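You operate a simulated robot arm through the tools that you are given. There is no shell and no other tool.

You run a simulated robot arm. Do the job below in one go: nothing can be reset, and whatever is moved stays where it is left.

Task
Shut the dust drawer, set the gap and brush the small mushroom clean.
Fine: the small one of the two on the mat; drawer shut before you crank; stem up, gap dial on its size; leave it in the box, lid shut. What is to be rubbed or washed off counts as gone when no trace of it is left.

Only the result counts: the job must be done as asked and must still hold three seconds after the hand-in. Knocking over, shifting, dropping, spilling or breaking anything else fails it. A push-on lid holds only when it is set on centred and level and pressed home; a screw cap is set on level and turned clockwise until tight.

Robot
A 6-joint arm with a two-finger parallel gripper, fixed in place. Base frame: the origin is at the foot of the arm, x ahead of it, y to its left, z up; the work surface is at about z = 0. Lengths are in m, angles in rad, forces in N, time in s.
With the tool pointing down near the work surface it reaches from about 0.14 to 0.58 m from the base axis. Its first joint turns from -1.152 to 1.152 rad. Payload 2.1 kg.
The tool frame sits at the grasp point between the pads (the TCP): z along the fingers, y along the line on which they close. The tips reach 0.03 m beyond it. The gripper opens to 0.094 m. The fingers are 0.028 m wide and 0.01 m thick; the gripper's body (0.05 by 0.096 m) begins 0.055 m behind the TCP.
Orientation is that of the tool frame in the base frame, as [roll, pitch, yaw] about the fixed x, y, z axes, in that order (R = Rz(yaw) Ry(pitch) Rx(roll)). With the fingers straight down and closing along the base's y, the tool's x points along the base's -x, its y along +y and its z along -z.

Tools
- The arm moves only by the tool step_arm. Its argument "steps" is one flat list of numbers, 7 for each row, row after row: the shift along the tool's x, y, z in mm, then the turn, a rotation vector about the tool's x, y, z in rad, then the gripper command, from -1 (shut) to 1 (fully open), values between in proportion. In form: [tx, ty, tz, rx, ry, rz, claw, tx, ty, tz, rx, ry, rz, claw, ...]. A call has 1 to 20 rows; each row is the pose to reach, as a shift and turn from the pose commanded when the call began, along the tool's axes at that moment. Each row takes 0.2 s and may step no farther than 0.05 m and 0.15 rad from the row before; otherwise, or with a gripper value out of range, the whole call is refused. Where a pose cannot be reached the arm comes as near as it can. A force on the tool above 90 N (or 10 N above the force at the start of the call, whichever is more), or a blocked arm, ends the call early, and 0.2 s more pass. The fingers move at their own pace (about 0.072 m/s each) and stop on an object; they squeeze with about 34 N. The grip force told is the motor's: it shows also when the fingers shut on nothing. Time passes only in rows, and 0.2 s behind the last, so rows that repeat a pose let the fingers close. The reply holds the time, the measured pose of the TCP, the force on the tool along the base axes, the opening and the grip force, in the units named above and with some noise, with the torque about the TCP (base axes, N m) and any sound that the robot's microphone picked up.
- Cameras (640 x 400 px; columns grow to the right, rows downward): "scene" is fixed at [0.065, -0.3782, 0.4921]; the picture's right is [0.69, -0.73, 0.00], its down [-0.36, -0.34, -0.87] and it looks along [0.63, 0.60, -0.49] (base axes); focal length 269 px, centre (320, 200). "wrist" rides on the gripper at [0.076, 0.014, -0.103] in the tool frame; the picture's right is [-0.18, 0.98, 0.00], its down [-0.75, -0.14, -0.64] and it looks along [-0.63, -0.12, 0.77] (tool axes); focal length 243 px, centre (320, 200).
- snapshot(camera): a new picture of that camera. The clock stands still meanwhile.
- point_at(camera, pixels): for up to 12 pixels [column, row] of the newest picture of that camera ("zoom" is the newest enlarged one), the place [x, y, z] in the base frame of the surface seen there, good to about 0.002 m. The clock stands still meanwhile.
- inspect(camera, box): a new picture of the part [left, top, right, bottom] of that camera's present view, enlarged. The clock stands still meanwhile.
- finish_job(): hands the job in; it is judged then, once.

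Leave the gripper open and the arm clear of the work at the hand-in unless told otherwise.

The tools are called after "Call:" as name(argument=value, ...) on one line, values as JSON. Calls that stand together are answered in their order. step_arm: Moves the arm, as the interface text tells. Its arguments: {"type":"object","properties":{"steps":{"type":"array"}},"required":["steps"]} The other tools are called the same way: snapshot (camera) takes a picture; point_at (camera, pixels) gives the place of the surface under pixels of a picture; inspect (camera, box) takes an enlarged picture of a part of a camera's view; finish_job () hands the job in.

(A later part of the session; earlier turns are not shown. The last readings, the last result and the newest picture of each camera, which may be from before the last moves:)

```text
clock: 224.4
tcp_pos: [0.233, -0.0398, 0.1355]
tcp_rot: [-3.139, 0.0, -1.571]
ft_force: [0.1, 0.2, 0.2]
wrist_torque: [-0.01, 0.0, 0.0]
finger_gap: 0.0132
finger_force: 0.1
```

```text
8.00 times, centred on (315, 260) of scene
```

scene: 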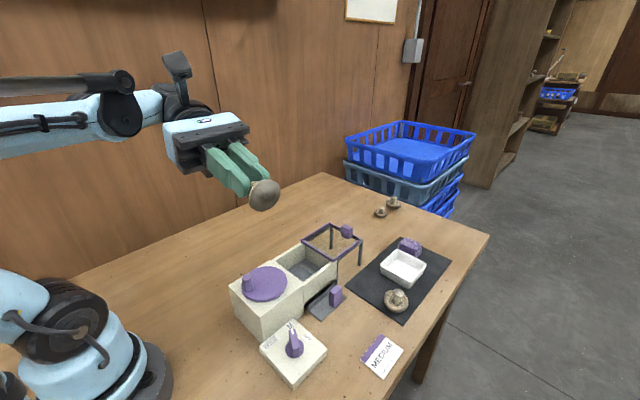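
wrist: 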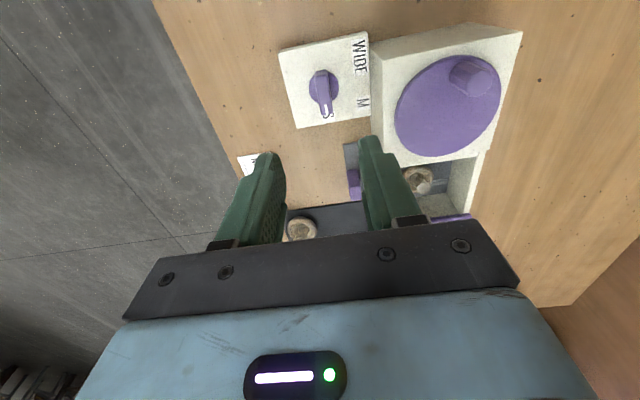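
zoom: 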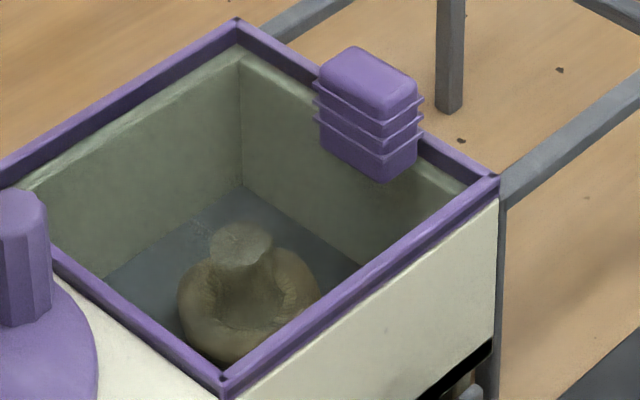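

The knob slipped out part-way round, so the crank is turning noticeably harder at S: the brushes seem to be touching now. I'll find the knob.

Call:
snapshot(camera="wrist")

Call:
point_at(camera="wrist", pixels=[[240, 190], [245, 180], [232, 195], [250, 170]])

Call:
inspect(camera="scene", box=[220, 230, 340, 330])

```text
taken
```

wrist: 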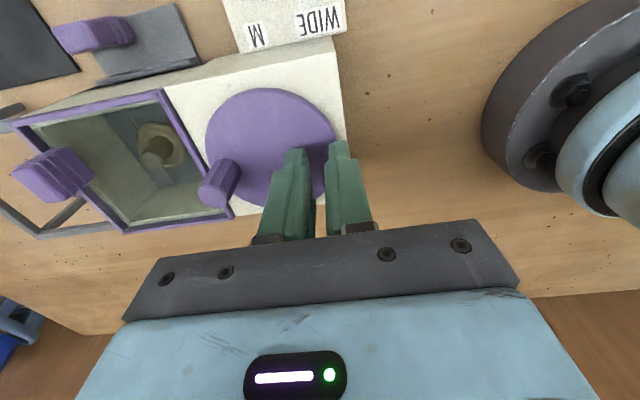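

```text
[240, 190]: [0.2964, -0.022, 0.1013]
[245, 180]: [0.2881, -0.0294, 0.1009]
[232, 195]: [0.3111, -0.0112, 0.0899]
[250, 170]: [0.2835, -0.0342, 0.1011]
```

```text
4.00 times, centred on (280, 280) of scene
```

zoom: 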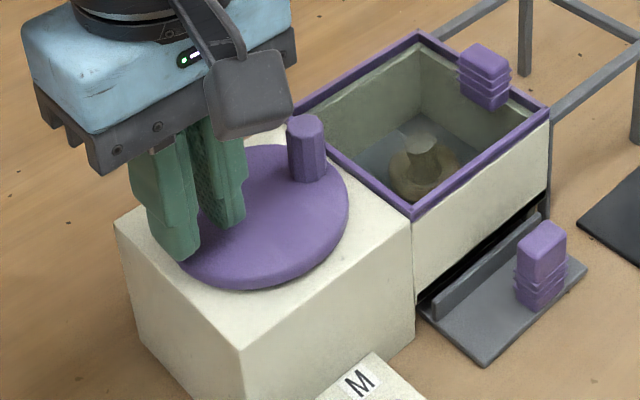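

Call:
inspect(camera="scene", box=[270, 235, 310, 275])

Call:
point_at(camera="zoom", pixels=[[290, 120], [320, 100], [320, 130], [265, 115], [340, 130], [290, 200], [330, 180]])

Call:
point_at(camera="wrist", pixels=[[212, 195], [220, 185], [205, 195], [225, 170], [215, 200]])

```text
10.00 times, centred on (290, 255) of scene
```

zoom: 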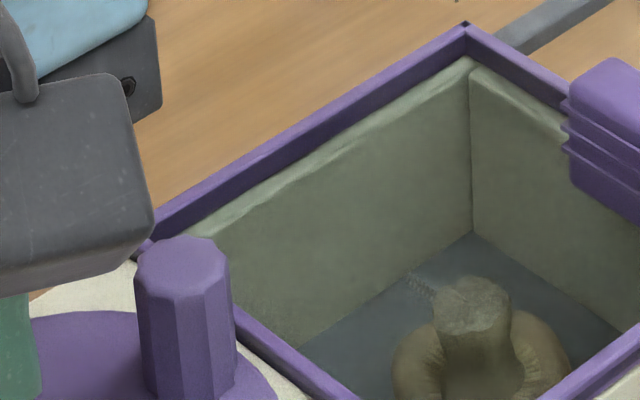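

```text
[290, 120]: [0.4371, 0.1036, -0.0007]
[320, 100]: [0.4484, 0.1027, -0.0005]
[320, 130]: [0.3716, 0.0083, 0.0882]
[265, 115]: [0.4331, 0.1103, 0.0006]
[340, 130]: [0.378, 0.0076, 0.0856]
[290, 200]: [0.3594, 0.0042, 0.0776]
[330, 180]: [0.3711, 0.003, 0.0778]
```

```text
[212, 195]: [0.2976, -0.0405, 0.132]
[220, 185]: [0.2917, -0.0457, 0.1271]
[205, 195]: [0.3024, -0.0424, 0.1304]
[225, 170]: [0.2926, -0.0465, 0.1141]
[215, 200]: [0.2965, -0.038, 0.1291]
```

Call:
point_at(camera="zoom", pixels=[[182, 262], [160, 262], [205, 262], [182, 248], [182, 280], [170, 330], [215, 330]])

Call:
inspect(camera="wrist", box=[185, 130, 265, 230])

Call:
point_at(camera="zoom", pixels=[[255, 255], [235, 260], [280, 250], [255, 240], [260, 285]])

```text
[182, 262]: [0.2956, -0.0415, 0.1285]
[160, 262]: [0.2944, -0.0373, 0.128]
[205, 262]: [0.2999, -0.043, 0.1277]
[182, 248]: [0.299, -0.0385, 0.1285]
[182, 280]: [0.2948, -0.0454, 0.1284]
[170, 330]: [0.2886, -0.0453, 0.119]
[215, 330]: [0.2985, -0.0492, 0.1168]
```

```text
4.00 times, centred on (225, 180) of wrist
```

zoom: 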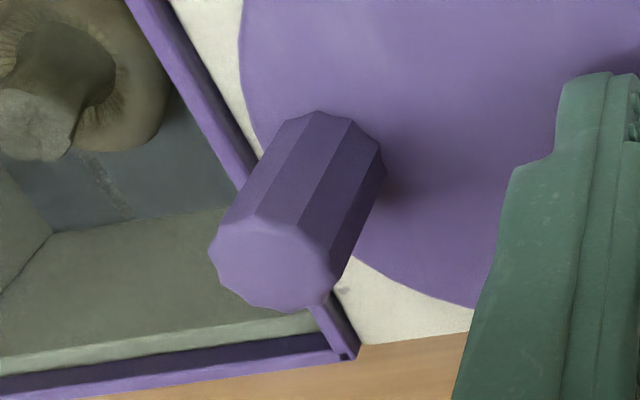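

```text
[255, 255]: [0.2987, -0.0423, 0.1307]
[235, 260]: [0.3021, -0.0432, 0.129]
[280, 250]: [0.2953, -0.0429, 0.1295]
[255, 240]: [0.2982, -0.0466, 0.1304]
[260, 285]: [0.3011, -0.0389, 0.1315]
```

The knob stands at about (0.297, -0.0415). I'll re-grip it there, centred, with a full grip.

Call:
step_arm(steps=[0, 0, 0, 0, 0, 0, 0, 0, 0, -25, 0, 0, 0, 0, 0, 0, -55, 0, 0, 0, 0, 1, -32, -55, 0, 0, 0, 0, 2.45, -63.6, -55, 0, 0, 0, 0, 2.45, -63.6, -55, 0, 0, 0, 0, 2.45, -63.6, -25, 0, 0, 0, 0, 2.45, -63.6, 0, 0, 0, 0, 0, 2.45, -63.6, 0, 0, 0, 0, -0.4, 2.45, -63.6, 0, 0, 0, 0, -1, 2.45, -63.6, 0, 0, 0, 0, -1])

Call:
snapshot(camera="wrist")

```text
clock: 226.8
tcp_pos: [0.2965, -0.0431, 0.1349]
tcp_rot: [3.133, 0.001, -1.572]
ft_force: [-36.5, 2.4, 5.1]
wrist_torque: [-0.48, -0.29, 0.09]
finger_gap: 0.0171
finger_force: 45.0
```

```text
taken
```

wrist: 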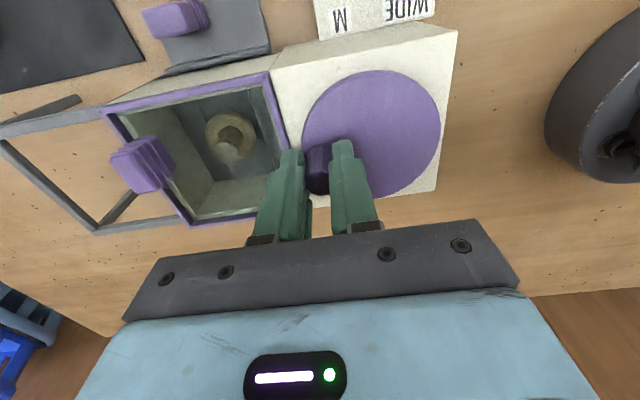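

Call:
step_arm(steps=[0, 1.5, 0, 0, 0, 0, -1, 4, 1.6, 0, 0, 0, 0, -1, 8.45, 1.78, 0, 0, 0, 0, -1, 13, 3.2, 0, 0, 0, 0, -1, 17.74, 4.98, 0, 0, 0, 0, -1, 17.74, 4.98, 0, 0, 0, 0, -1])

Call:
snapshot(camera="wrist")

```text
clock: 228.2
tcp_pos: [0.2927, -0.0622, 0.1354]
tcp_rot: [-3.139, -0.002, -1.571]
ft_force: [0.5, 0.3, 1.0]
wrist_torque: [0.01, 0.0, -0.01]
finger_gap: 0.0001
finger_force: 32.7
```

```text
taken
```

wrist: 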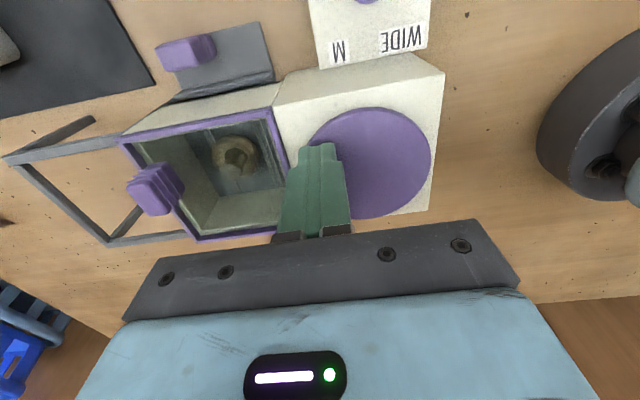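

With a full grip the knob slipped out again, so at S the crank has jammed at this spot. That suggests S is too tight. I'll look at the mushroom before doing anything more.

Call:
inspect(camera="scene", box=[285, 235, 345, 285])

Call:
inspect(camera="wrist", box=[175, 105, 295, 210])

Call:
inspect(camera="scene", box=[240, 240, 310, 310])

```text
8.00 times, centred on (315, 260) of scene
```

zoom: 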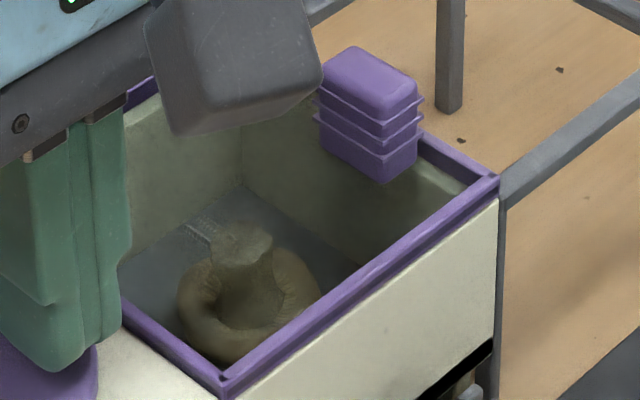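

```text
3.81 times, centred on (235, 158) of wrist
```

zoom: 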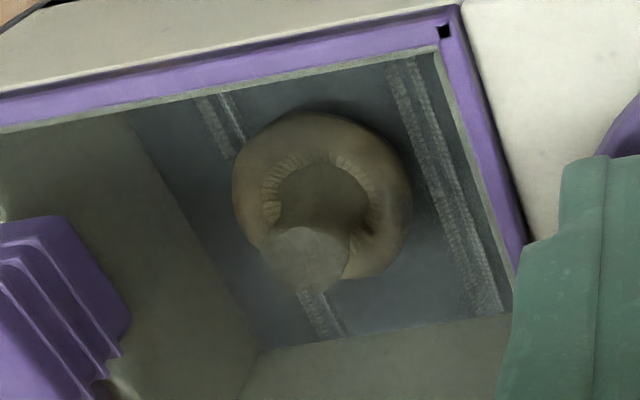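

```text
5.71 times, centred on (275, 275) of scene
```

zoom: 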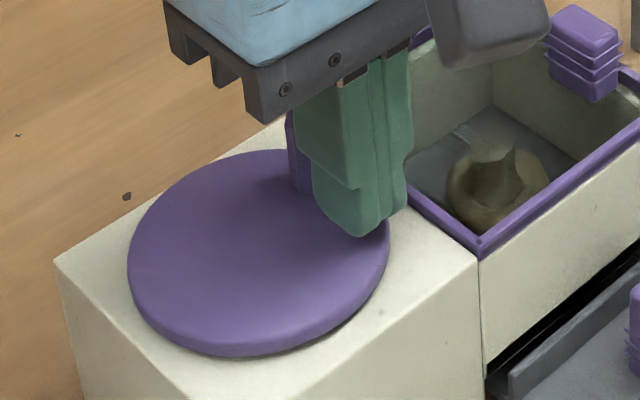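

The mushroom looks unharmed. I'd like to know whether this is a true jam or just more brush drag than a friction grip can drive. I'll put the closed fingers on the knob's +y side and push it squarely, gently, to measure.

Call:
step_arm(steps=[0, 0, -25, 0, 0, 0, -1, 0, 0, -55, 0, 0, 0, -1, -25, -2, -55, 0, 0, 0, -1, -52, -4, -55, 0, 0, 0, -1, -52, -4, -55, 0, 0, 0, -1, -52, -4, -25, 0, 0, 0, -1, -52, -4, 0, 0, 0, 0, -1, -52, -4, 0, 0, 0, 0, -1])

Call:
snapshot(camera="wrist")

Call:
inspect(camera="scene", box=[240, 230, 310, 300])

```text
clock: 230.0
tcp_pos: [0.2955, -0.0077, 0.1359]
tcp_rot: [-3.14, 0.001, -1.568]
ft_force: [-0.3, -0.1, -1.2]
wrist_torque: [0.01, 0.01, 0.01]
finger_gap: 0.0
finger_force: 33.0
```

```text
taken
```

wrist: 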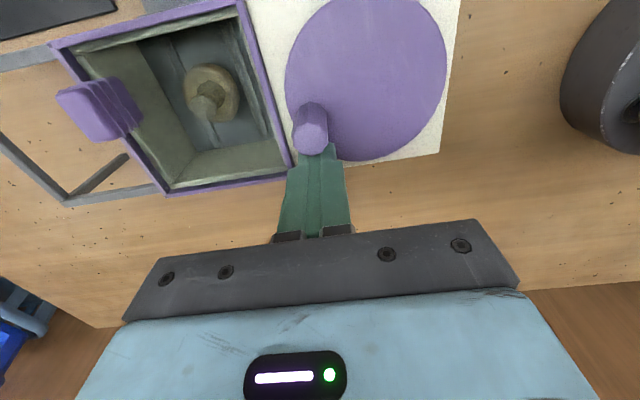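

```text
5.71 times, centred on (275, 265) of scene
```

zoom: 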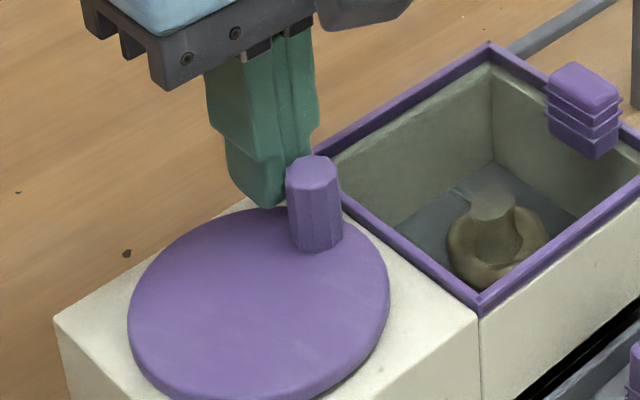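

Contact is about 11 mm away. I'll push towards -y in small steps and read the force.

Call:
step_arm(steps=[6, 0, 0, 0, 0, 0, -1, 10, 0, 0, 0, 0, 0, -1, 13, 0, 0, 0, 0, 0, -1, 15, 0, 0, 0, 0, 0, -1, 15, 0, 0, 0, 0, 0, -1])

Call:
inspect(camera="scene", box=[240, 230, 310, 300])

```text
clock: 231.2
tcp_pos: [0.2963, -0.0177, 0.135]
tcp_rot: [-3.14, 0.021, -1.566]
ft_force: [2.5, 53.8, 18.7]
wrist_torque: [0.05, 0.12, 0.06]
finger_gap: 0.0
finger_force: 33.5
```

```text
5.71 times, centred on (275, 265) of scene
```

zoom: 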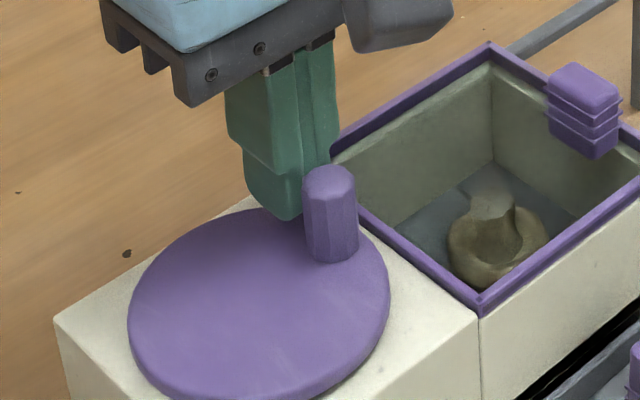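

54 N, and the knob did move a little. I'll hold and see whether it creeps or is stuck.

Call:
step_arm(steps=[0, 0, 0, 0, 0, 0, -1, 0, 0, 0, 0, 0, 0, -1, 0, 0, 0, 0, 0, 0, -1, 0, 0, 0, 0, 0, 0, -1])

Call:
inspect(camera="scene", box=[240, 230, 310, 300])

```text
clock: 232.2
tcp_pos: [0.2966, -0.018, 0.1357]
tcp_rot: [-3.138, 0.02, -1.566]
ft_force: [1.1, 54.7, 23.8]
wrist_torque: [-0.04, 0.15, 0.11]
finger_gap: 0.0001
finger_force: 33.0
```

```text
5.71 times, centred on (275, 265) of scene
```

zoom: 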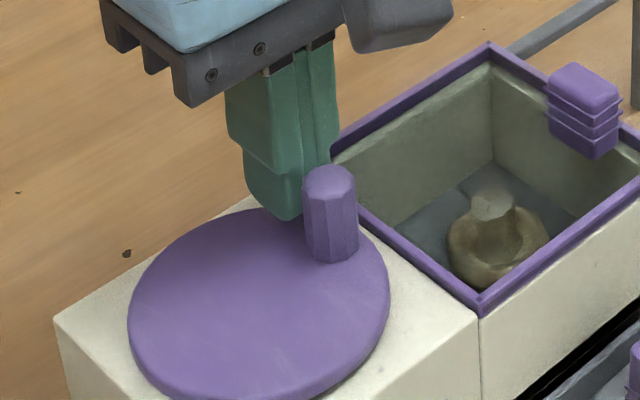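

It is stuck at 54 N: a real jam or a stop. I'll release it and test the other direction by pushing from the knob's -y side.

Call:
step_arm(steps=[-5, 0, 0, 0, 0, 0, -1, -10, 0, 0, 0, 0, 0, -1, -10, 0, -30, 0, 0, 0, -1, -10, 0, -55, 0, 0, 0, -1, 25, 0, -55, 0, 0, 0, -1, 54, 0, -55, 0, 0, 0, -1, 54, 0, -55, 0, 0, 0, -1, 54, 0, -25, 0, 0, 0, -1, 54, 0, 0, 0, 0, 0, -1, 54, 0, 0, 0, 0, 0, -1])

Call:
snapshot(camera="wrist")

Call:
inspect(camera="scene", box=[240, 230, 310, 300])

```text
clock: 234.4
tcp_pos: [0.2978, -0.0782, 0.1345]
tcp_rot: [-3.139, -0.001, -1.57]
ft_force: [1.2, -0.3, 0.5]
wrist_torque: [0.0, 0.0, 0.0]
finger_gap: 0.0
finger_force: 32.6
```

```text
taken
```

wrist: 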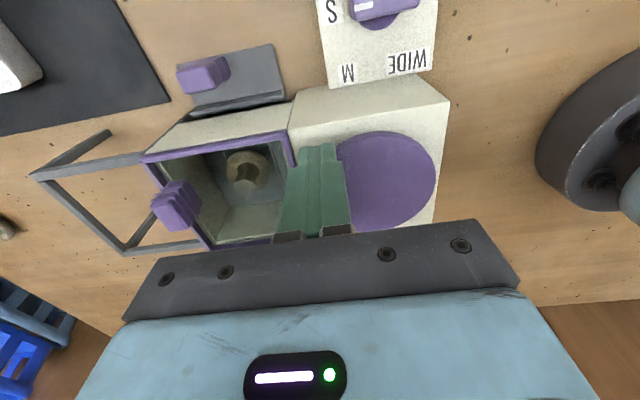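

```text
5.71 times, centred on (275, 265) of scene
```

zoom: 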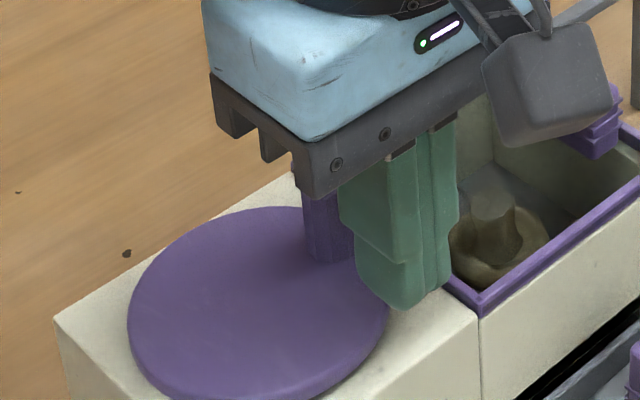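

Now push towards +y (counter-clockwise).

Call:
step_arm(steps=[-4, 0, 0, 0, 0, 0, -1, -8, 0, 0, 0, 0, 0, -1, -12, 0, 0, 0, 0, 0, -1, -15, 0, 0, 0, 0, 0, -1, -15, 0, 0, 0, 0, 0, -1])

Call:
inspect(camera="scene", box=[240, 230, 310, 300])

```text
clock: 235.6
tcp_pos: [0.2967, -0.0631, 0.135]
tcp_rot: [-3.139, -0.001, -1.571]
ft_force: [-0.3, -0.4, -0.1]
wrist_torque: [-0.01, -0.02, 0.01]
finger_gap: 0.0
finger_force: 32.5
```

```text
5.71 times, centred on (275, 265) of scene
```

zoom: 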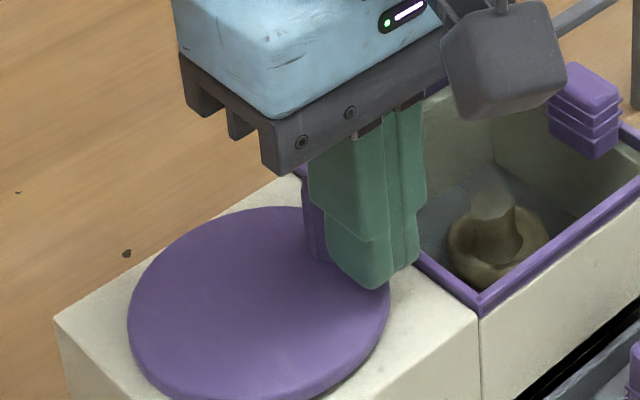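

Call:
step_arm(steps=[-3, 0, 0, 0, 0, 0, -1, -6, 0, 0, 0, 0, 0, -1, -9, 0, 0, 0, 0, 0, -1, -9, 0, 0, 0, 0, 0, -1])

Call:
inspect(camera="scene", box=[240, 230, 310, 300])

```text
clock: 236.6
tcp_pos: [0.2955, -0.0537, 0.1358]
tcp_rot: [-3.14, 0.0, -1.571]
ft_force: [0.2, 0.4, 0.1]
wrist_torque: [0.0, 0.03, -0.02]
finger_gap: 0.0002
finger_force: 32.7
```

```text
5.71 times, centred on (275, 265) of scene
```

zoom: 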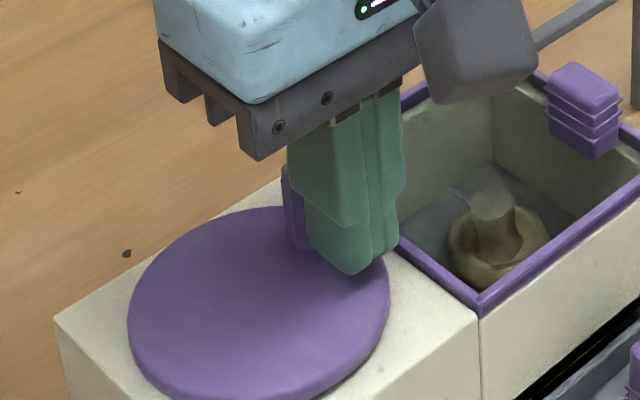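

Counter-clockwise is completely free. So this is the end of the crank's clockwise travel, about 10.5 turns net, not a jam from the S setting. I'll locate the knob, re-grip it and crank counter-clockwise at S.

Call:
step_arm(steps=[6, 0, 0, 0, 0, 0, -1, 10, 0, -30, 0, 0, 0, -1, 10, 0, -55, 0, 0, 0, -0.5, 10, 0, -55, 0, 0, 0, 0])

Call:
inspect(camera="scene", box=[240, 230, 310, 300])

Call:
snapshot(camera="wrist")

```text
clock: 237.6
tcp_pos: [0.2962, -0.0637, 0.1884]
tcp_rot: [-3.141, 0.0, -1.571]
ft_force: [0.9, -0.3, -0.3]
wrist_torque: [-0.01, 0.02, 0.01]
finger_gap: 0.0469
finger_force: 0.0
```

```text
5.71 times, centred on (275, 265) of scene
```

zoom: 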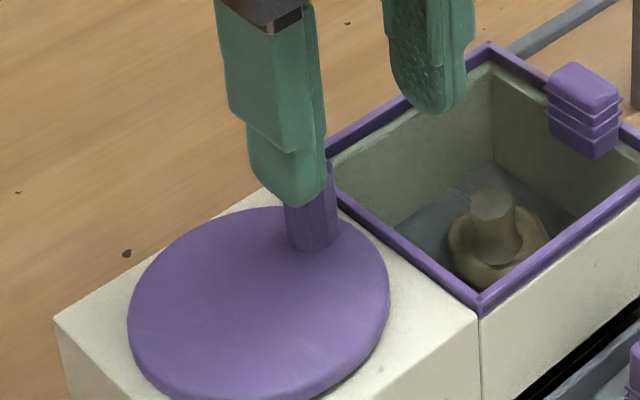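

```text
taken
```

wrist: 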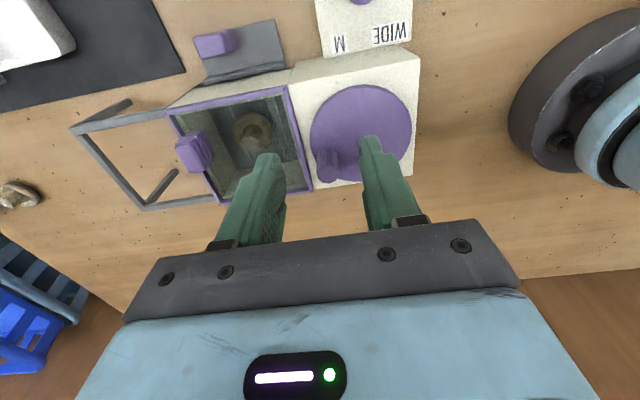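

Call:
inspect(camera="wrist", box=[290, 120, 360, 200])

Call:
point_at(camera="zoom", pixels=[[285, 265], [285, 250], [270, 265], [300, 265], [285, 280], [290, 180], [240, 60], [400, 60]])

```text
5.00 times, centred on (325, 160) of wrist
```

zoom: 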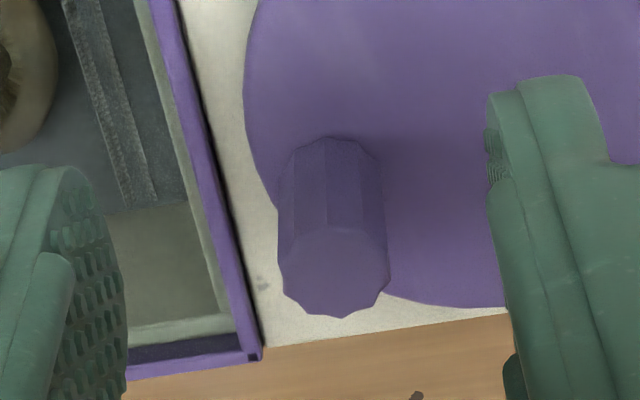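

```text
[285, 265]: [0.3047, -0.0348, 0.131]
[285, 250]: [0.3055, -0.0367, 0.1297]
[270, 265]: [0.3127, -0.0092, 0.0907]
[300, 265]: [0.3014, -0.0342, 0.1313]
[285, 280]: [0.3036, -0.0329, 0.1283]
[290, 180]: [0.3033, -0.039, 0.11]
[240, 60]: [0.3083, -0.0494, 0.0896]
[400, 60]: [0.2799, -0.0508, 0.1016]
```

The knob is at about (0.2937, -0.033), i.e. 21°. Re-gripping it there.

Call:
step_arm(steps=[-15, 1, 0, 0, 0, 0, 0, -29.2, 2.3, 0, 0, 0, 0, 0, -29.2, 2.3, 0, 0, 0, 0, 0, -29.2, 2.3, 30, 0, 0, 0, 0, -29.2, 2.3, 55, 0, 0, 0, 0, -29.2, 2.3, 55, 0, 0, 0, -0.4, -29.2, 2.3, 55, 0, 0, 0, -0.72, -29.2, 2.3, 55, 0, 0, 0, -0.72])

Call:
snapshot(camera="wrist")

```text
clock: 239.4
tcp_pos: [0.2945, -0.0326, 0.1323]
tcp_rot: [-3.136, 0.002, -1.571]
ft_force: [15.3, 6.1, -16.6]
wrist_torque: [-0.1, 0.63, -0.09]
finger_gap: 0.0179
finger_force: 45.0
```

```text
taken
```

wrist: 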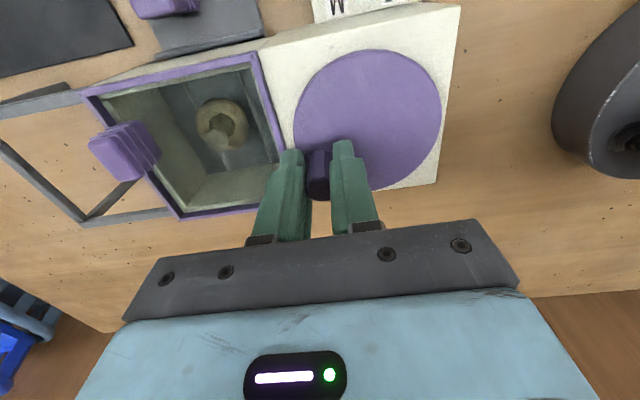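

Gripped. One counter-clockwise turn at S.

Call:
step_arm(steps=[-8.26, 5.0, 0, 0, 0, 0, -0.72, -14.83, 12.3, 0, 0, 0, 0, -0.64, -18.83, 21.27, 0, 0, 0, 0, -0.64, -19.86, 31.04, 0, 0, 0, 0, -0.64, -17.81, 40.65, 0, 0, 0, 0, -0.64, -12.9, 49.16, 0, 0, 0, 0, -0.72, -5.6, 55.73, 0, 0, 0, 0, -0.72, 3.37, 59.73, 0, 0, 0, 0, -0.72, 13.14, 60.76, 0, 0, 0, 0, -0.72, 22.75, 58.71, 0, 0, 0, 0, -0.72, 31.26, 53.8, 0, 0, 0, 0, -0.72, 37.83, 46.5, 0, 0, 0, 0, -0.64, 41.83, 37.53, 0, 0, 0, 0, -0.64, 42.86, 27.76, 0, 0, 0, 0, -0.64, 40.81, 18.15, 0, 0, 0, 0, -0.64, 35.9, 9.64, 0, 0, 0, 0, -0.72, 28.6, 3.07, 0, 0, 0, 0, -0.72, 19.63, -0.93, 0, 0, 0, 0, -0.72, 9.86, -1.96, 0, 0, 0, 0, -0.72, 0, 0, 0, 0, 0, 0, -0.72])

Call:
snapshot(camera="wrist")

Call:
inspect(camera="wrist", box=[160, 60, 280, 190])

Call:
inspect(camera="scene", box=[285, 235, 345, 285])

```text
clock: 243.6
tcp_pos: [0.294, -0.0315, 0.1343]
tcp_rot: [-3.133, 0.004, -1.569]
ft_force: [29.9, 11.8, 21.9]
wrist_torque: [-0.2, 0.31, -0.12]
finger_gap: 0.017
finger_force: 44.6
```

```text
taken
```

wrist: 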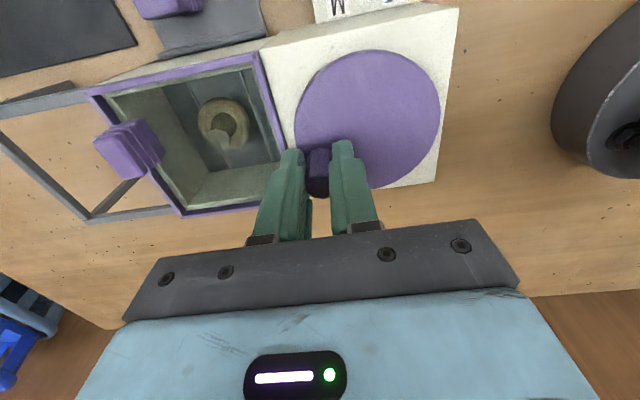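

```text
3.08 times, centred on (220, 125) of wrist
```

zoom: 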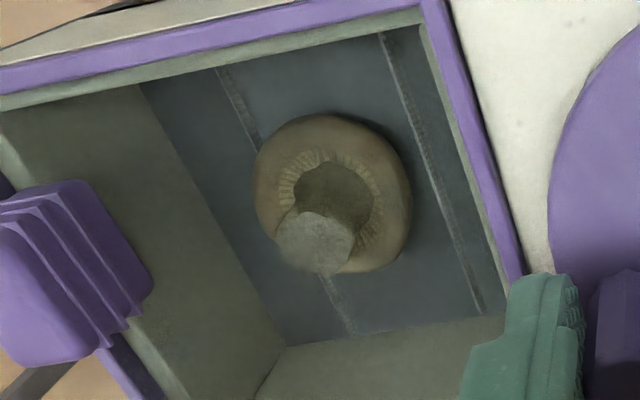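

```text
8.00 times, centred on (315, 260) of scene
```

zoom: 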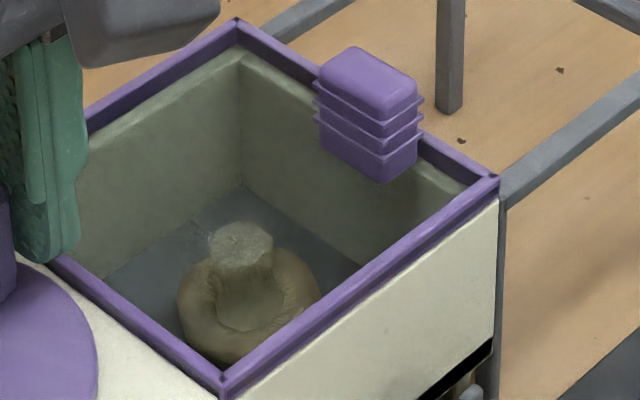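

The cap looks lighter and more even now. Two more turns at S, then a proper check.

Call:
step_arm(steps=[-8.26, 5.0, 0, 0, 0, 0, -0.72, -14.83, 12.3, 0, 0, 0, 0, -0.64, -18.83, 21.27, 0, 0, 0, 0, -0.64, -19.86, 31.04, 0, 0, 0, 0, -0.64, -17.81, 40.65, 0, 0, 0, 0, -0.64, -12.9, 49.16, 0, 0, 0, 0, -0.72, -5.6, 55.73, 0, 0, 0, 0, -0.72, 3.37, 59.73, 0, 0, 0, 0, -0.72, 13.14, 60.76, 0, 0, 0, 0, -0.72, 22.75, 58.71, 0, 0, 0, 0, -0.72, 31.26, 53.8, 0, 0, 0, 0, -0.72, 37.83, 46.5, 0, 0, 0, 0, -0.64, 41.83, 37.53, 0, 0, 0, 0, -0.64, 42.86, 27.76, 0, 0, 0, 0, -0.64, 40.81, 18.15, 0, 0, 0, 0, -0.64, 35.9, 9.64, 0, 0, 0, 0, -0.72, 28.6, 3.07, 0, 0, 0, 0, -0.72, 19.63, -0.93, 0, 0, 0, 0, -0.72, 9.86, -1.96, 0, 0, 0, 0, -0.72, 0, 0, 0, 0, 0, 0, -0.72])

Call:
inspect(camera="wrist", box=[160, 60, 280, 190])

Call:
step_arm(steps=[-8.26, 5.0, 0, 0, 0, 0, -0.72, -14.83, 12.3, 0, 0, 0, 0, -0.64, -18.83, 21.27, 0, 0, 0, 0, -0.64, -19.86, 31.04, 0, 0, 0, 0, -0.64, -17.81, 40.65, 0, 0, 0, 0, -0.64, -12.9, 49.16, 0, 0, 0, 0, -0.72, -5.6, 55.73, 0, 0, 0, 0, -0.72, 3.37, 59.73, 0, 0, 0, 0, -0.72, 13.14, 60.76, 0, 0, 0, 0, -0.72, 22.75, 58.71, 0, 0, 0, 0, -0.72, 31.26, 53.8, 0, 0, 0, 0, -0.72, 37.83, 46.5, 0, 0, 0, 0, -0.64, 41.83, 37.53, 0, 0, 0, 0, -0.64, 42.86, 27.76, 0, 0, 0, 0, -0.64, 40.81, 18.15, 0, 0, 0, 0, -0.64, 35.9, 9.64, 0, 0, 0, 0, -0.72, 28.6, 3.07, 0, 0, 0, 0, -0.72, 19.63, -0.93, 0, 0, 0, 0, -0.72, 9.86, -1.96, 0, 0, 0, 0, -0.72, 0, 0, 0, 0, 0, 0, -0.72])

Call:
inspect(camera="wrist", box=[160, 60, 280, 190])

Call:
inspect(camera="scene", box=[285, 235, 345, 285])

```text
clock: 247.8
tcp_pos: [0.2954, -0.033, 0.1342]
tcp_rot: [-3.135, 0.002, -1.569]
ft_force: [21.8, 8.0, 32.2]
wrist_torque: [-0.97, 0.58, -0.09]
finger_gap: 0.0169
finger_force: 45.5
```

```text
3.08 times, centred on (220, 125) of wrist
```

zoom: 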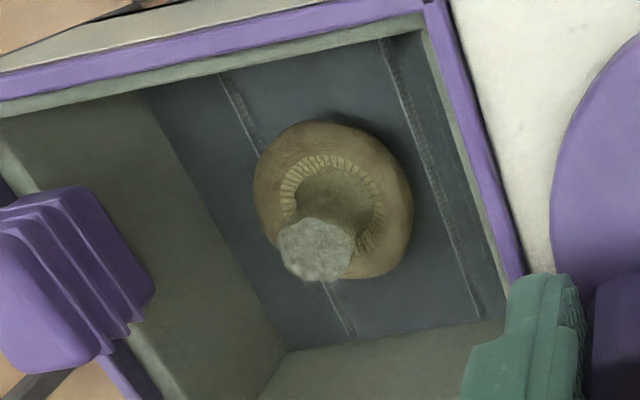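

```text
clock: 252.0
tcp_pos: [0.2948, -0.0334, 0.1346]
tcp_rot: [-3.134, 0.001, -1.568]
ft_force: [21.8, 7.6, 5.1]
wrist_torque: [-1.09, 0.21, -0.08]
finger_gap: 0.0173
finger_force: 45.1
```

```text
3.08 times, centred on (220, 125) of wrist
```

zoom: 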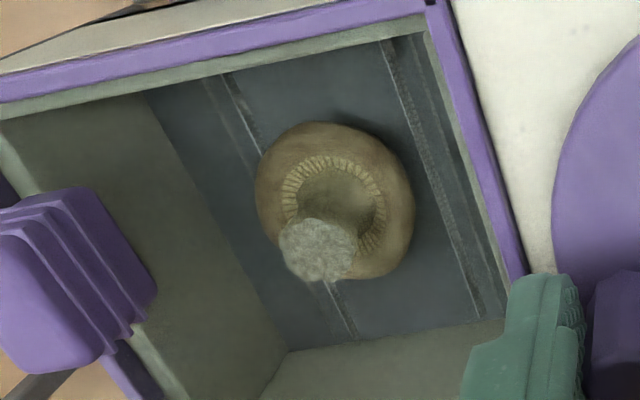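

```text
8.00 times, centred on (315, 260) of scene
```

zoom: 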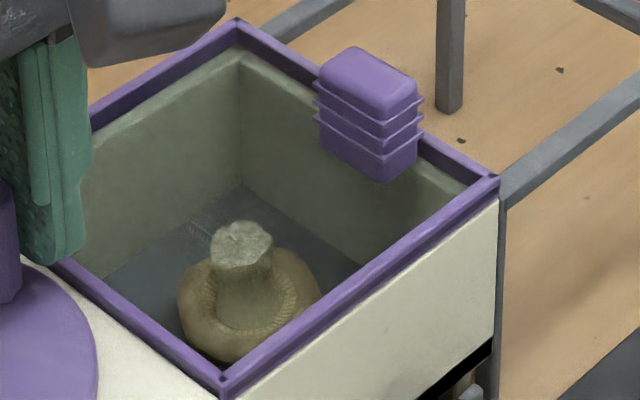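

Clearly cleaner: the gills stand out all round and the cap is an even tan. S is the right setting. Three more turns to finish it.

Call:
step_arm(steps=[-8.26, 5.0, 0, 0, 0, 0, -0.72, -14.83, 12.3, 0, 0, 0, 0, -0.64, -18.83, 21.27, 0, 0, 0, 0, -0.64, -19.86, 31.04, 0, 0, 0, 0, -0.64, -17.81, 40.65, 0, 0, 0, 0, -0.64, -12.9, 49.16, 0, 0, 0, 0, -0.72, -5.6, 55.73, 0, 0, 0, 0, -0.72, 3.37, 59.73, 0, 0, 0, 0, -0.72, 13.14, 60.76, 0, 0, 0, 0, -0.72, 22.75, 58.71, 0, 0, 0, 0, -0.72, 31.26, 53.8, 0, 0, 0, 0, -0.72, 37.83, 46.5, 0, 0, 0, 0, -0.64, 41.83, 37.53, 0, 0, 0, 0, -0.64, 42.86, 27.76, 0, 0, 0, 0, -0.64, 40.81, 18.15, 0, 0, 0, 0, -0.64, 35.9, 9.64, 0, 0, 0, 0, -0.72, 28.6, 3.07, 0, 0, 0, 0, -0.72, 19.63, -0.93, 0, 0, 0, 0, -0.72, 9.86, -1.96, 0, 0, 0, 0, -0.72, 0, 0, 0, 0, 0, 0, -0.72])

Call:
step_arm(steps=[-8.26, 5.0, 0, 0, 0, 0, -0.72, -14.83, 12.3, 0, 0, 0, 0, -0.64, -18.83, 21.27, 0, 0, 0, 0, -0.64, -19.86, 31.04, 0, 0, 0, 0, -0.64, -17.81, 40.65, 0, 0, 0, 0, -0.64, -12.9, 49.16, 0, 0, 0, 0, -0.72, -5.6, 55.73, 0, 0, 0, 0, -0.72, 3.37, 59.73, 0, 0, 0, 0, -0.72, 13.14, 60.76, 0, 0, 0, 0, -0.72, 22.75, 58.71, 0, 0, 0, 0, -0.72, 31.26, 53.8, 0, 0, 0, 0, -0.72, 37.83, 46.5, 0, 0, 0, 0, -0.64, 41.83, 37.53, 0, 0, 0, 0, -0.64, 42.86, 27.76, 0, 0, 0, 0, -0.64, 40.81, 18.15, 0, 0, 0, 0, -0.64, 35.9, 9.64, 0, 0, 0, 0, -0.72, 28.6, 3.07, 0, 0, 0, 0, -0.72, 19.63, -0.93, 0, 0, 0, 0, -0.72, 9.86, -1.96, 0, 0, 0, 0, -0.72, 0, 0, 0, 0, 0, 0, -0.72])

Call:
step_arm(steps=[-8.26, 5.0, 0, 0, 0, 0, -0.72, -14.83, 12.3, 0, 0, 0, 0, -0.64, -18.83, 21.27, 0, 0, 0, 0, -0.64, -19.86, 31.04, 0, 0, 0, 0, -0.64, -17.81, 40.65, 0, 0, 0, 0, -0.64, -12.9, 49.16, 0, 0, 0, 0, -0.72, -5.6, 55.73, 0, 0, 0, 0, -0.72, 3.37, 59.73, 0, 0, 0, 0, -0.72, 13.14, 60.76, 0, 0, 0, 0, -0.72, 22.75, 58.71, 0, 0, 0, 0, -0.72, 31.26, 53.8, 0, 0, 0, 0, -0.72, 37.83, 46.5, 0, 0, 0, 0, -0.64, 41.83, 37.53, 0, 0, 0, 0, -0.64, 42.86, 27.76, 0, 0, 0, 0, -0.64, 40.81, 18.15, 0, 0, 0, 0, -0.64, 35.9, 9.64, 0, 0, 0, 0, -0.72, 28.6, 3.07, 0, 0, 0, 0, -0.72, 19.63, -0.93, 0, 0, 0, 0, -0.72, 9.86, -1.96, 0, 0, 0, 0, -0.72, 0, 0, 0, 0, 0, 0, -0.72])

Call:
inspect(camera="wrist", box=[160, 60, 280, 190])

Call:
inspect(camera="scene", box=[285, 235, 345, 285])

```text
clock: 256.2
tcp_pos: [0.296, -0.033, 0.136]
tcp_rot: [-3.133, 0.003, -1.569]
ft_force: [29.4, 10.6, -36.2]
wrist_torque: [-0.12, 0.3, -0.11]
finger_gap: 0.0168
finger_force: 45.1
```

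```text
clock: 260.4
tcp_pos: [0.294, -0.0317, 0.1343]
tcp_rot: [-3.135, 0.005, -1.568]
ft_force: [19.2, 7.6, 27.8]
wrist_torque: [-0.05, 0.05, -0.1]
finger_gap: 0.017
finger_force: 44.8
```

```text
clock: 264.6
tcp_pos: [0.2944, -0.0336, 0.1345]
tcp_rot: [-3.137, 0.002, -1.571]
ft_force: [20.5, 7.0, 1.5]
wrist_torque: [-0.89, 0.16, -0.09]
finger_gap: 0.0173
finger_force: 45.2
```

```text
3.08 times, centred on (220, 125) of wrist
```

zoom: 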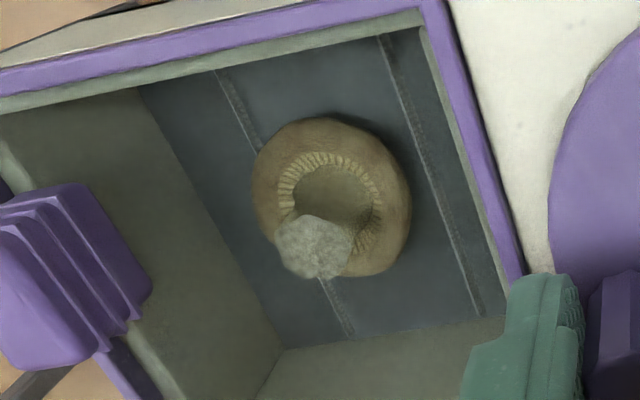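

```text
8.00 times, centred on (315, 260) of scene
```

zoom: 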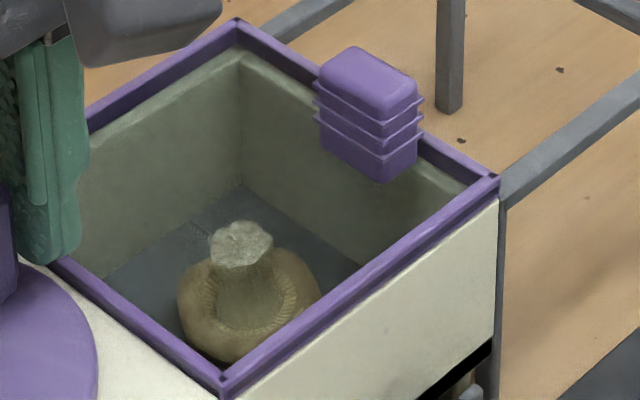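

Six turns at S. It looks clean through the glass: crisp gills and an even tan cap, with no change over the last three turns. I'll open the lid once more to check without the tint.

Call:
step_arm(steps=[0, 0, 0, 0, 0, 0, -0.3, 0, 0, 0, 0, 0, 0, 0, 0, 0, -30, 0, 0, 0, 0, 0, 0, -74, 0, 0, 0, 0, 10, -28, -74, 0, 0, 0, -0.5, 20, -56, -74, 0, 0, 0, -1, 29, -81.3, -74, 0, 0, 0, -1, 29, -81.3, -74, 0, 0, 0, -1, 29, -81.3, -40, 0, 0, 0, -1, 29, -81.3, -10, 0, 0, 0, -1, 29, -81.3, -1, 0, 0, 0, -1, 29, -81.3, -1, 0, 0, 0, -1])

Call:
inspect(camera="scene", box=[220, 200, 370, 320])

```text
clock: 267.2
tcp_pos: [0.3742, -0.0651, 0.1362]
tcp_rot: [-3.139, -0.001, -1.571]
ft_force: [0.0, -0.1, 0.4]
wrist_torque: [-0.02, 0.0, 0.02]
finger_gap: 0.0001
finger_force: 33.2
```

```text
3.33 times, centred on (295, 260) of scene
```

zoom: 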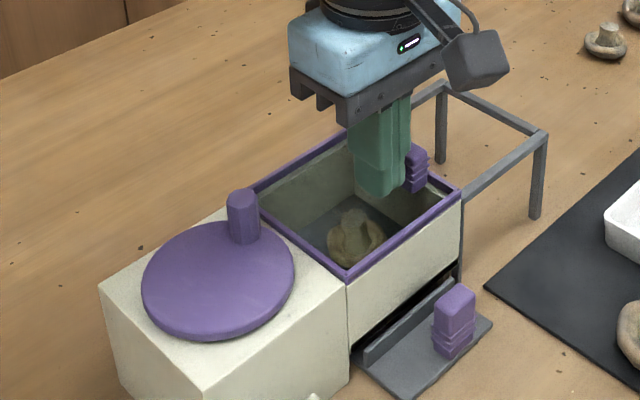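

Call:
step_arm(steps=[0, -10, 0, 0, 0, 0, -1, 0, -20, 0, 0, 0, 0, -1, 0, -30, 0, 0, 0, 0, -1, 0, -40, 0, 0, 0, 0, -1, 0, -50, 0, 0, 0, 0, -1, 0, -60, 0, 0, 0, 0, -1, 0, -70, 0, 0, 0, 0, -1, 0, -80, 0, 0, 0, 0, -1, 0, -90, 0, 0, 0, 0, -1, 0, -98, 0, 0, 0, 0, -1, 0, -102, 0, 0, 0, 0, -1, 0, -102, 0, 0, 0, 0, -1])

Call:
step_arm(steps=[0, 4, -10, 0, 0, 0, -1, 0, 8, -40, 0, 0, 0, -1, -4, 30, -65, 0, 0, 0, -0.5, -9, 60, -73, 0, 0, 0, -0.234, -18, 90, -73, 0, 0, 0, -0.234, -18, 106, -73, 0, 0, 0, -0.234, -18, 106, -73, 0, 0, 0, -0.234, -18, 106, -73, 0, 0, 0, -0.234])

Call:
inspect(camera="wrist", box=[285, 60, 350, 120])

Call:
inspect(camera="scene", box=[285, 252, 327, 290])

Call:
snapshot(camera="wrist")

```text
clock: 269.8
tcp_pos: [0.4775, -0.0642, 0.1343]
tcp_rot: [-3.138, 0.001, -1.571]
ft_force: [0.3, 0.3, 0.4]
wrist_torque: [0.0, 0.02, 0.01]
finger_gap: 0.0
finger_force: 33.0
```

```text
clock: 271.6
tcp_pos: [0.3716, -0.0471, 0.2049]
tcp_rot: [-3.14, 0.0, -1.57]
ft_force: [-0.9, -0.5, 0.3]
wrist_torque: [0.02, 0.0, -0.02]
finger_gap: 0.0361
finger_force: 0.0
```

```text
6.67 times, centred on (318, 90) of wrist
```

zoom: 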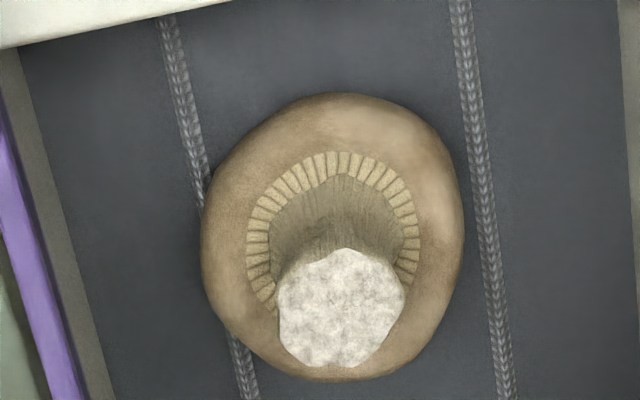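

```text
10.53 times, centred on (306, 271) of scene
```

zoom: 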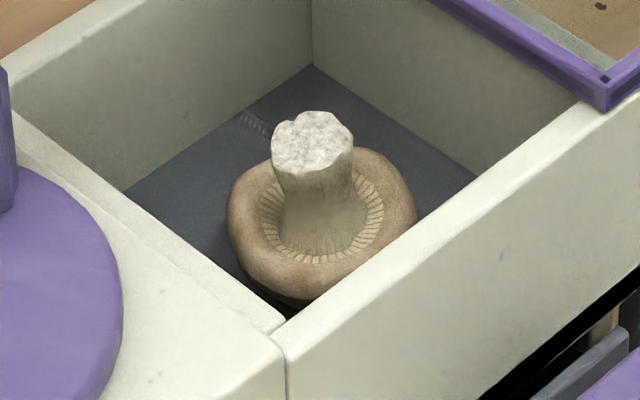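

```text
taken
```

wrist: 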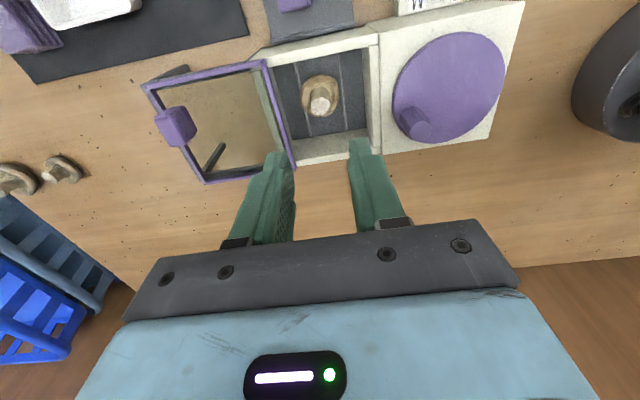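

Now it is plainly clean: white stem top, complete pale gills, even tan cap, no grey film anywhere. I'll shut the lid again.

Call:
step_arm(steps=[4, -35, 0, 0, 0, 0, -1, 8, -70, 0, 0, 0, 0, -1, 12, -105, 0, 0, 0, 0, -1, 16, -140, 0, 0, 0, 0, -1, 18, -157, 0, 0, 0, 0, -1, 18, -157, 0, 0, 0, 0, -1, 18, -157, 35, 0, 0, 0, -1, 18, -157, 65, 0, 0, 0, -1, 18, -157, 73, 0, 0, 0, -1, 18, -157, 73, 0, 0, 0, -1])

Call:
step_arm(steps=[0, 8, 0, 0, 0, 0, -1, 0, 16, 0, 0, 0, 0, -1, 0, 24, 0, 0, 0, 0, -1, 0, 32, 0, 0, 0, 0, -1, 0, 40, 0, 0, 0, 0, -1, 0, 48, 0, 0, 0, 0, -1, 0, 56, 0, 0, 0, 0, -1, 0, 64, 0, 0, 0, 0, -1, 0, 72, 0, 0, 0, 0, -1, 0, 80, 0, 0, 0, 0, -1, 0, 88, 0, 0, 0, 0, -1, 0, 95, 0, 0, 0, 0, -1, 0, 101, 0, 0, 0, 0, -1, 0, 105, 0, 0, 0, 0, -1, 0, 108, 0, 0, 0, 0, -1, 0, 109, 0, 0, 0, 0, -1, 0, 109, 0, 0, 0, 0, -1])

Call:
inspect(camera="scene", box=[270, 230, 350, 300])

```text
clock: 273.8
tcp_pos: [0.5286, -0.0645, 0.1349]
tcp_rot: [-3.14, 0.0, -1.57]
ft_force: [0.0, -0.2, -0.6]
wrist_torque: [-0.01, 0.01, 0.0]
finger_gap: 0.0
finger_force: 32.8
```

```text
clock: 277.4
tcp_pos: [0.4211, -0.0635, 0.1352]
tcp_rot: [-3.135, -0.001, -1.57]
ft_force: [19.2, -2.6, -2.6]
wrist_torque: [-0.03, -0.45, -0.07]
finger_gap: 0.0
finger_force: 33.4
```

```text
5.71 times, centred on (310, 265) of scene
```

zoom: 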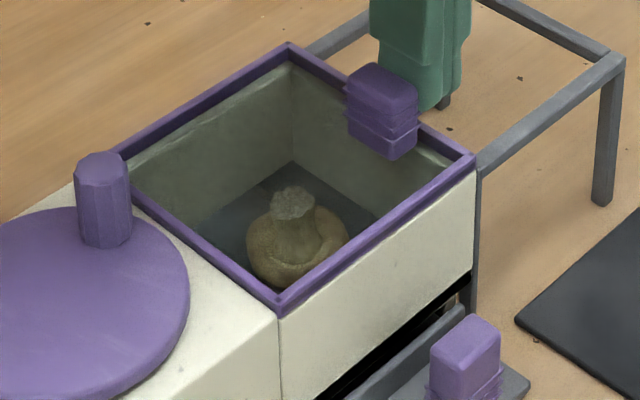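

The lid is home (19 N at the stop). For margin I'll give two more turns with everything closed. Back to the knob at (0.2937, -0.033).

Call:
step_arm(steps=[0, -6, 0, 0, 0, 0, -1, 0, -8, -30, 0, 0, 0, -1, 0, -8, -74, 0, 0, 0, -1, -7, 25, -74, 0, 0, 0, -0.5, -14, 60, -74, 0, 0, 0, 0, -21, 95, -74, 0, 0, 0, 0, -29, 125.3, -74, 0, 0, 0, 0, -29, 125.3, -74, 0, 0, 0, 0, -29, 125.3, -40, 0, 0, 0, 0, -29, 125.3, -10, 0, 0, 0, 0, -29, 125.3, 1, 0, 0, 0, 0, -29, 125.3, 1, 0, 0, 0, -0.4, -29, 125.3, 1, 0, 0, 0, -0.72, -29, 125.3, 1, 0, 0, 0, -0.72])

Call:
snapshot(camera="wrist")

```text
clock: 280.4
tcp_pos: [0.2945, -0.0335, 0.1338]
tcp_rot: [-3.139, 0.0, -1.572]
ft_force: [3.0, 2.1, -13.0]
wrist_torque: [-0.23, 0.6, -0.03]
finger_gap: 0.0174
finger_force: 44.4
```

```text
taken
```

wrist: 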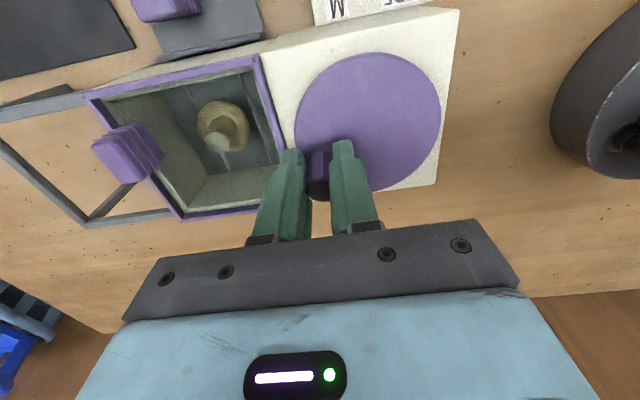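

Gripped. Two more counter-clockwise turns.

Call:
step_arm(steps=[-8.26, 5.0, 0, 0, 0, 0, -0.72, -14.83, 12.3, 0, 0, 0, 0, -0.64, -18.83, 21.27, 0, 0, 0, 0, -0.64, -19.86, 31.04, 0, 0, 0, 0, -0.64, -17.81, 40.65, 0, 0, 0, 0, -0.64, -12.9, 49.16, 0, 0, 0, 0, -0.72, -5.6, 55.73, 0, 0, 0, 0, -0.72, 3.37, 59.73, 0, 0, 0, 0, -0.72, 13.14, 60.76, 0, 0, 0, 0, -0.72, 22.75, 58.71, 0, 0, 0, 0, -0.72, 31.26, 53.8, 0, 0, 0, 0, -0.72, 37.83, 46.5, 0, 0, 0, 0, -0.64, 41.83, 37.53, 0, 0, 0, 0, -0.64, 42.86, 27.76, 0, 0, 0, 0, -0.64, 40.81, 18.15, 0, 0, 0, 0, -0.64, 35.9, 9.64, 0, 0, 0, 0, -0.72, 28.6, 3.07, 0, 0, 0, 0, -0.72, 19.63, -0.93, 0, 0, 0, 0, -0.72, 9.86, -1.96, 0, 0, 0, 0, -0.72, 0, 0, 0, 0, 0, 0, -0.72])

Call:
step_arm(steps=[-8.26, 5.0, 0, 0, 0, 0, -0.72, -14.83, 12.3, 0, 0, 0, 0, -0.64, -18.83, 21.27, 0, 0, 0, 0, -0.64, -19.86, 31.04, 0, 0, 0, 0, -0.64, -17.81, 40.65, 0, 0, 0, 0, -0.64, -12.9, 49.16, 0, 0, 0, 0, -0.72, -5.6, 55.73, 0, 0, 0, 0, -0.72, 3.37, 59.73, 0, 0, 0, 0, -0.72, 13.14, 60.76, 0, 0, 0, 0, -0.72, 22.75, 58.71, 0, 0, 0, 0, -0.72, 31.26, 53.8, 0, 0, 0, 0, -0.72, 37.83, 46.5, 0, 0, 0, 0, -0.64, 41.83, 37.53, 0, 0, 0, 0, -0.64, 42.86, 27.76, 0, 0, 0, 0, -0.64, 40.81, 18.15, 0, 0, 0, 0, -0.64, 35.9, 9.64, 0, 0, 0, 0, -0.72, 28.6, 3.07, 0, 0, 0, 0, -0.72, 19.63, -0.93, 0, 0, 0, 0, -0.72, 9.86, -1.96, 0, 0, 0, 0, -0.72, 0, 0, 0, 0, 0, 0, -0.72])

Call:
inspect(camera="wrist", box=[160, 60, 280, 190])

Call:
inspect(camera="scene", box=[285, 235, 345, 285])

```text
clock: 284.6
tcp_pos: [0.2936, -0.0326, 0.1368]
tcp_rot: [-3.14, 0.0, -1.572]
ft_force: [12.0, 4.2, -2.6]
wrist_torque: [-0.83, -0.12, -0.02]
finger_gap: 0.0171
finger_force: 44.8
```

```text
clock: 288.8
tcp_pos: [0.2943, -0.0336, 0.1339]
tcp_rot: [-3.14, 0.001, -1.57]
ft_force: [6.0, 2.7, 33.1]
wrist_torque: [-0.34, 0.02, -0.07]
finger_gap: 0.0169
finger_force: 44.9
```

```text
3.08 times, centred on (220, 125) of wrist
```

zoom: 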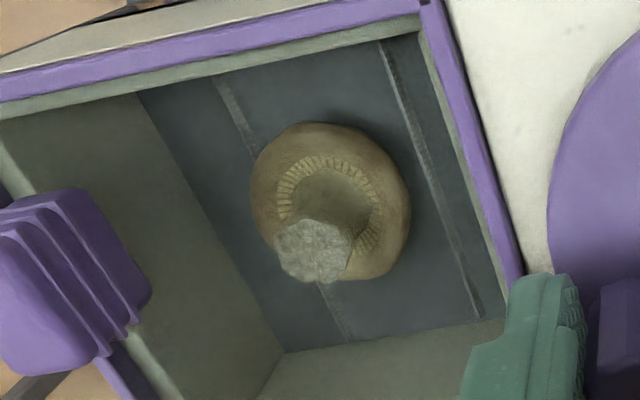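

```text
8.00 times, centred on (315, 260) of scene
```

zoom: 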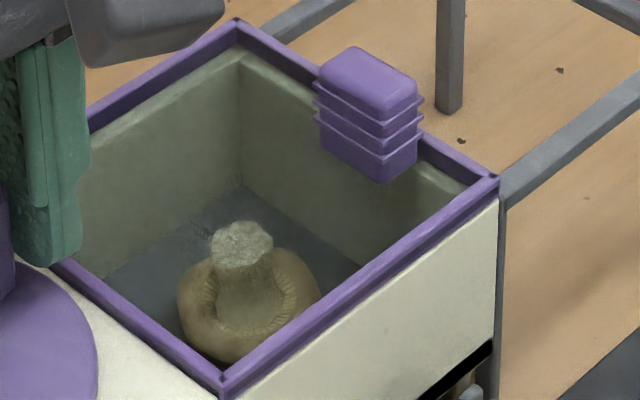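

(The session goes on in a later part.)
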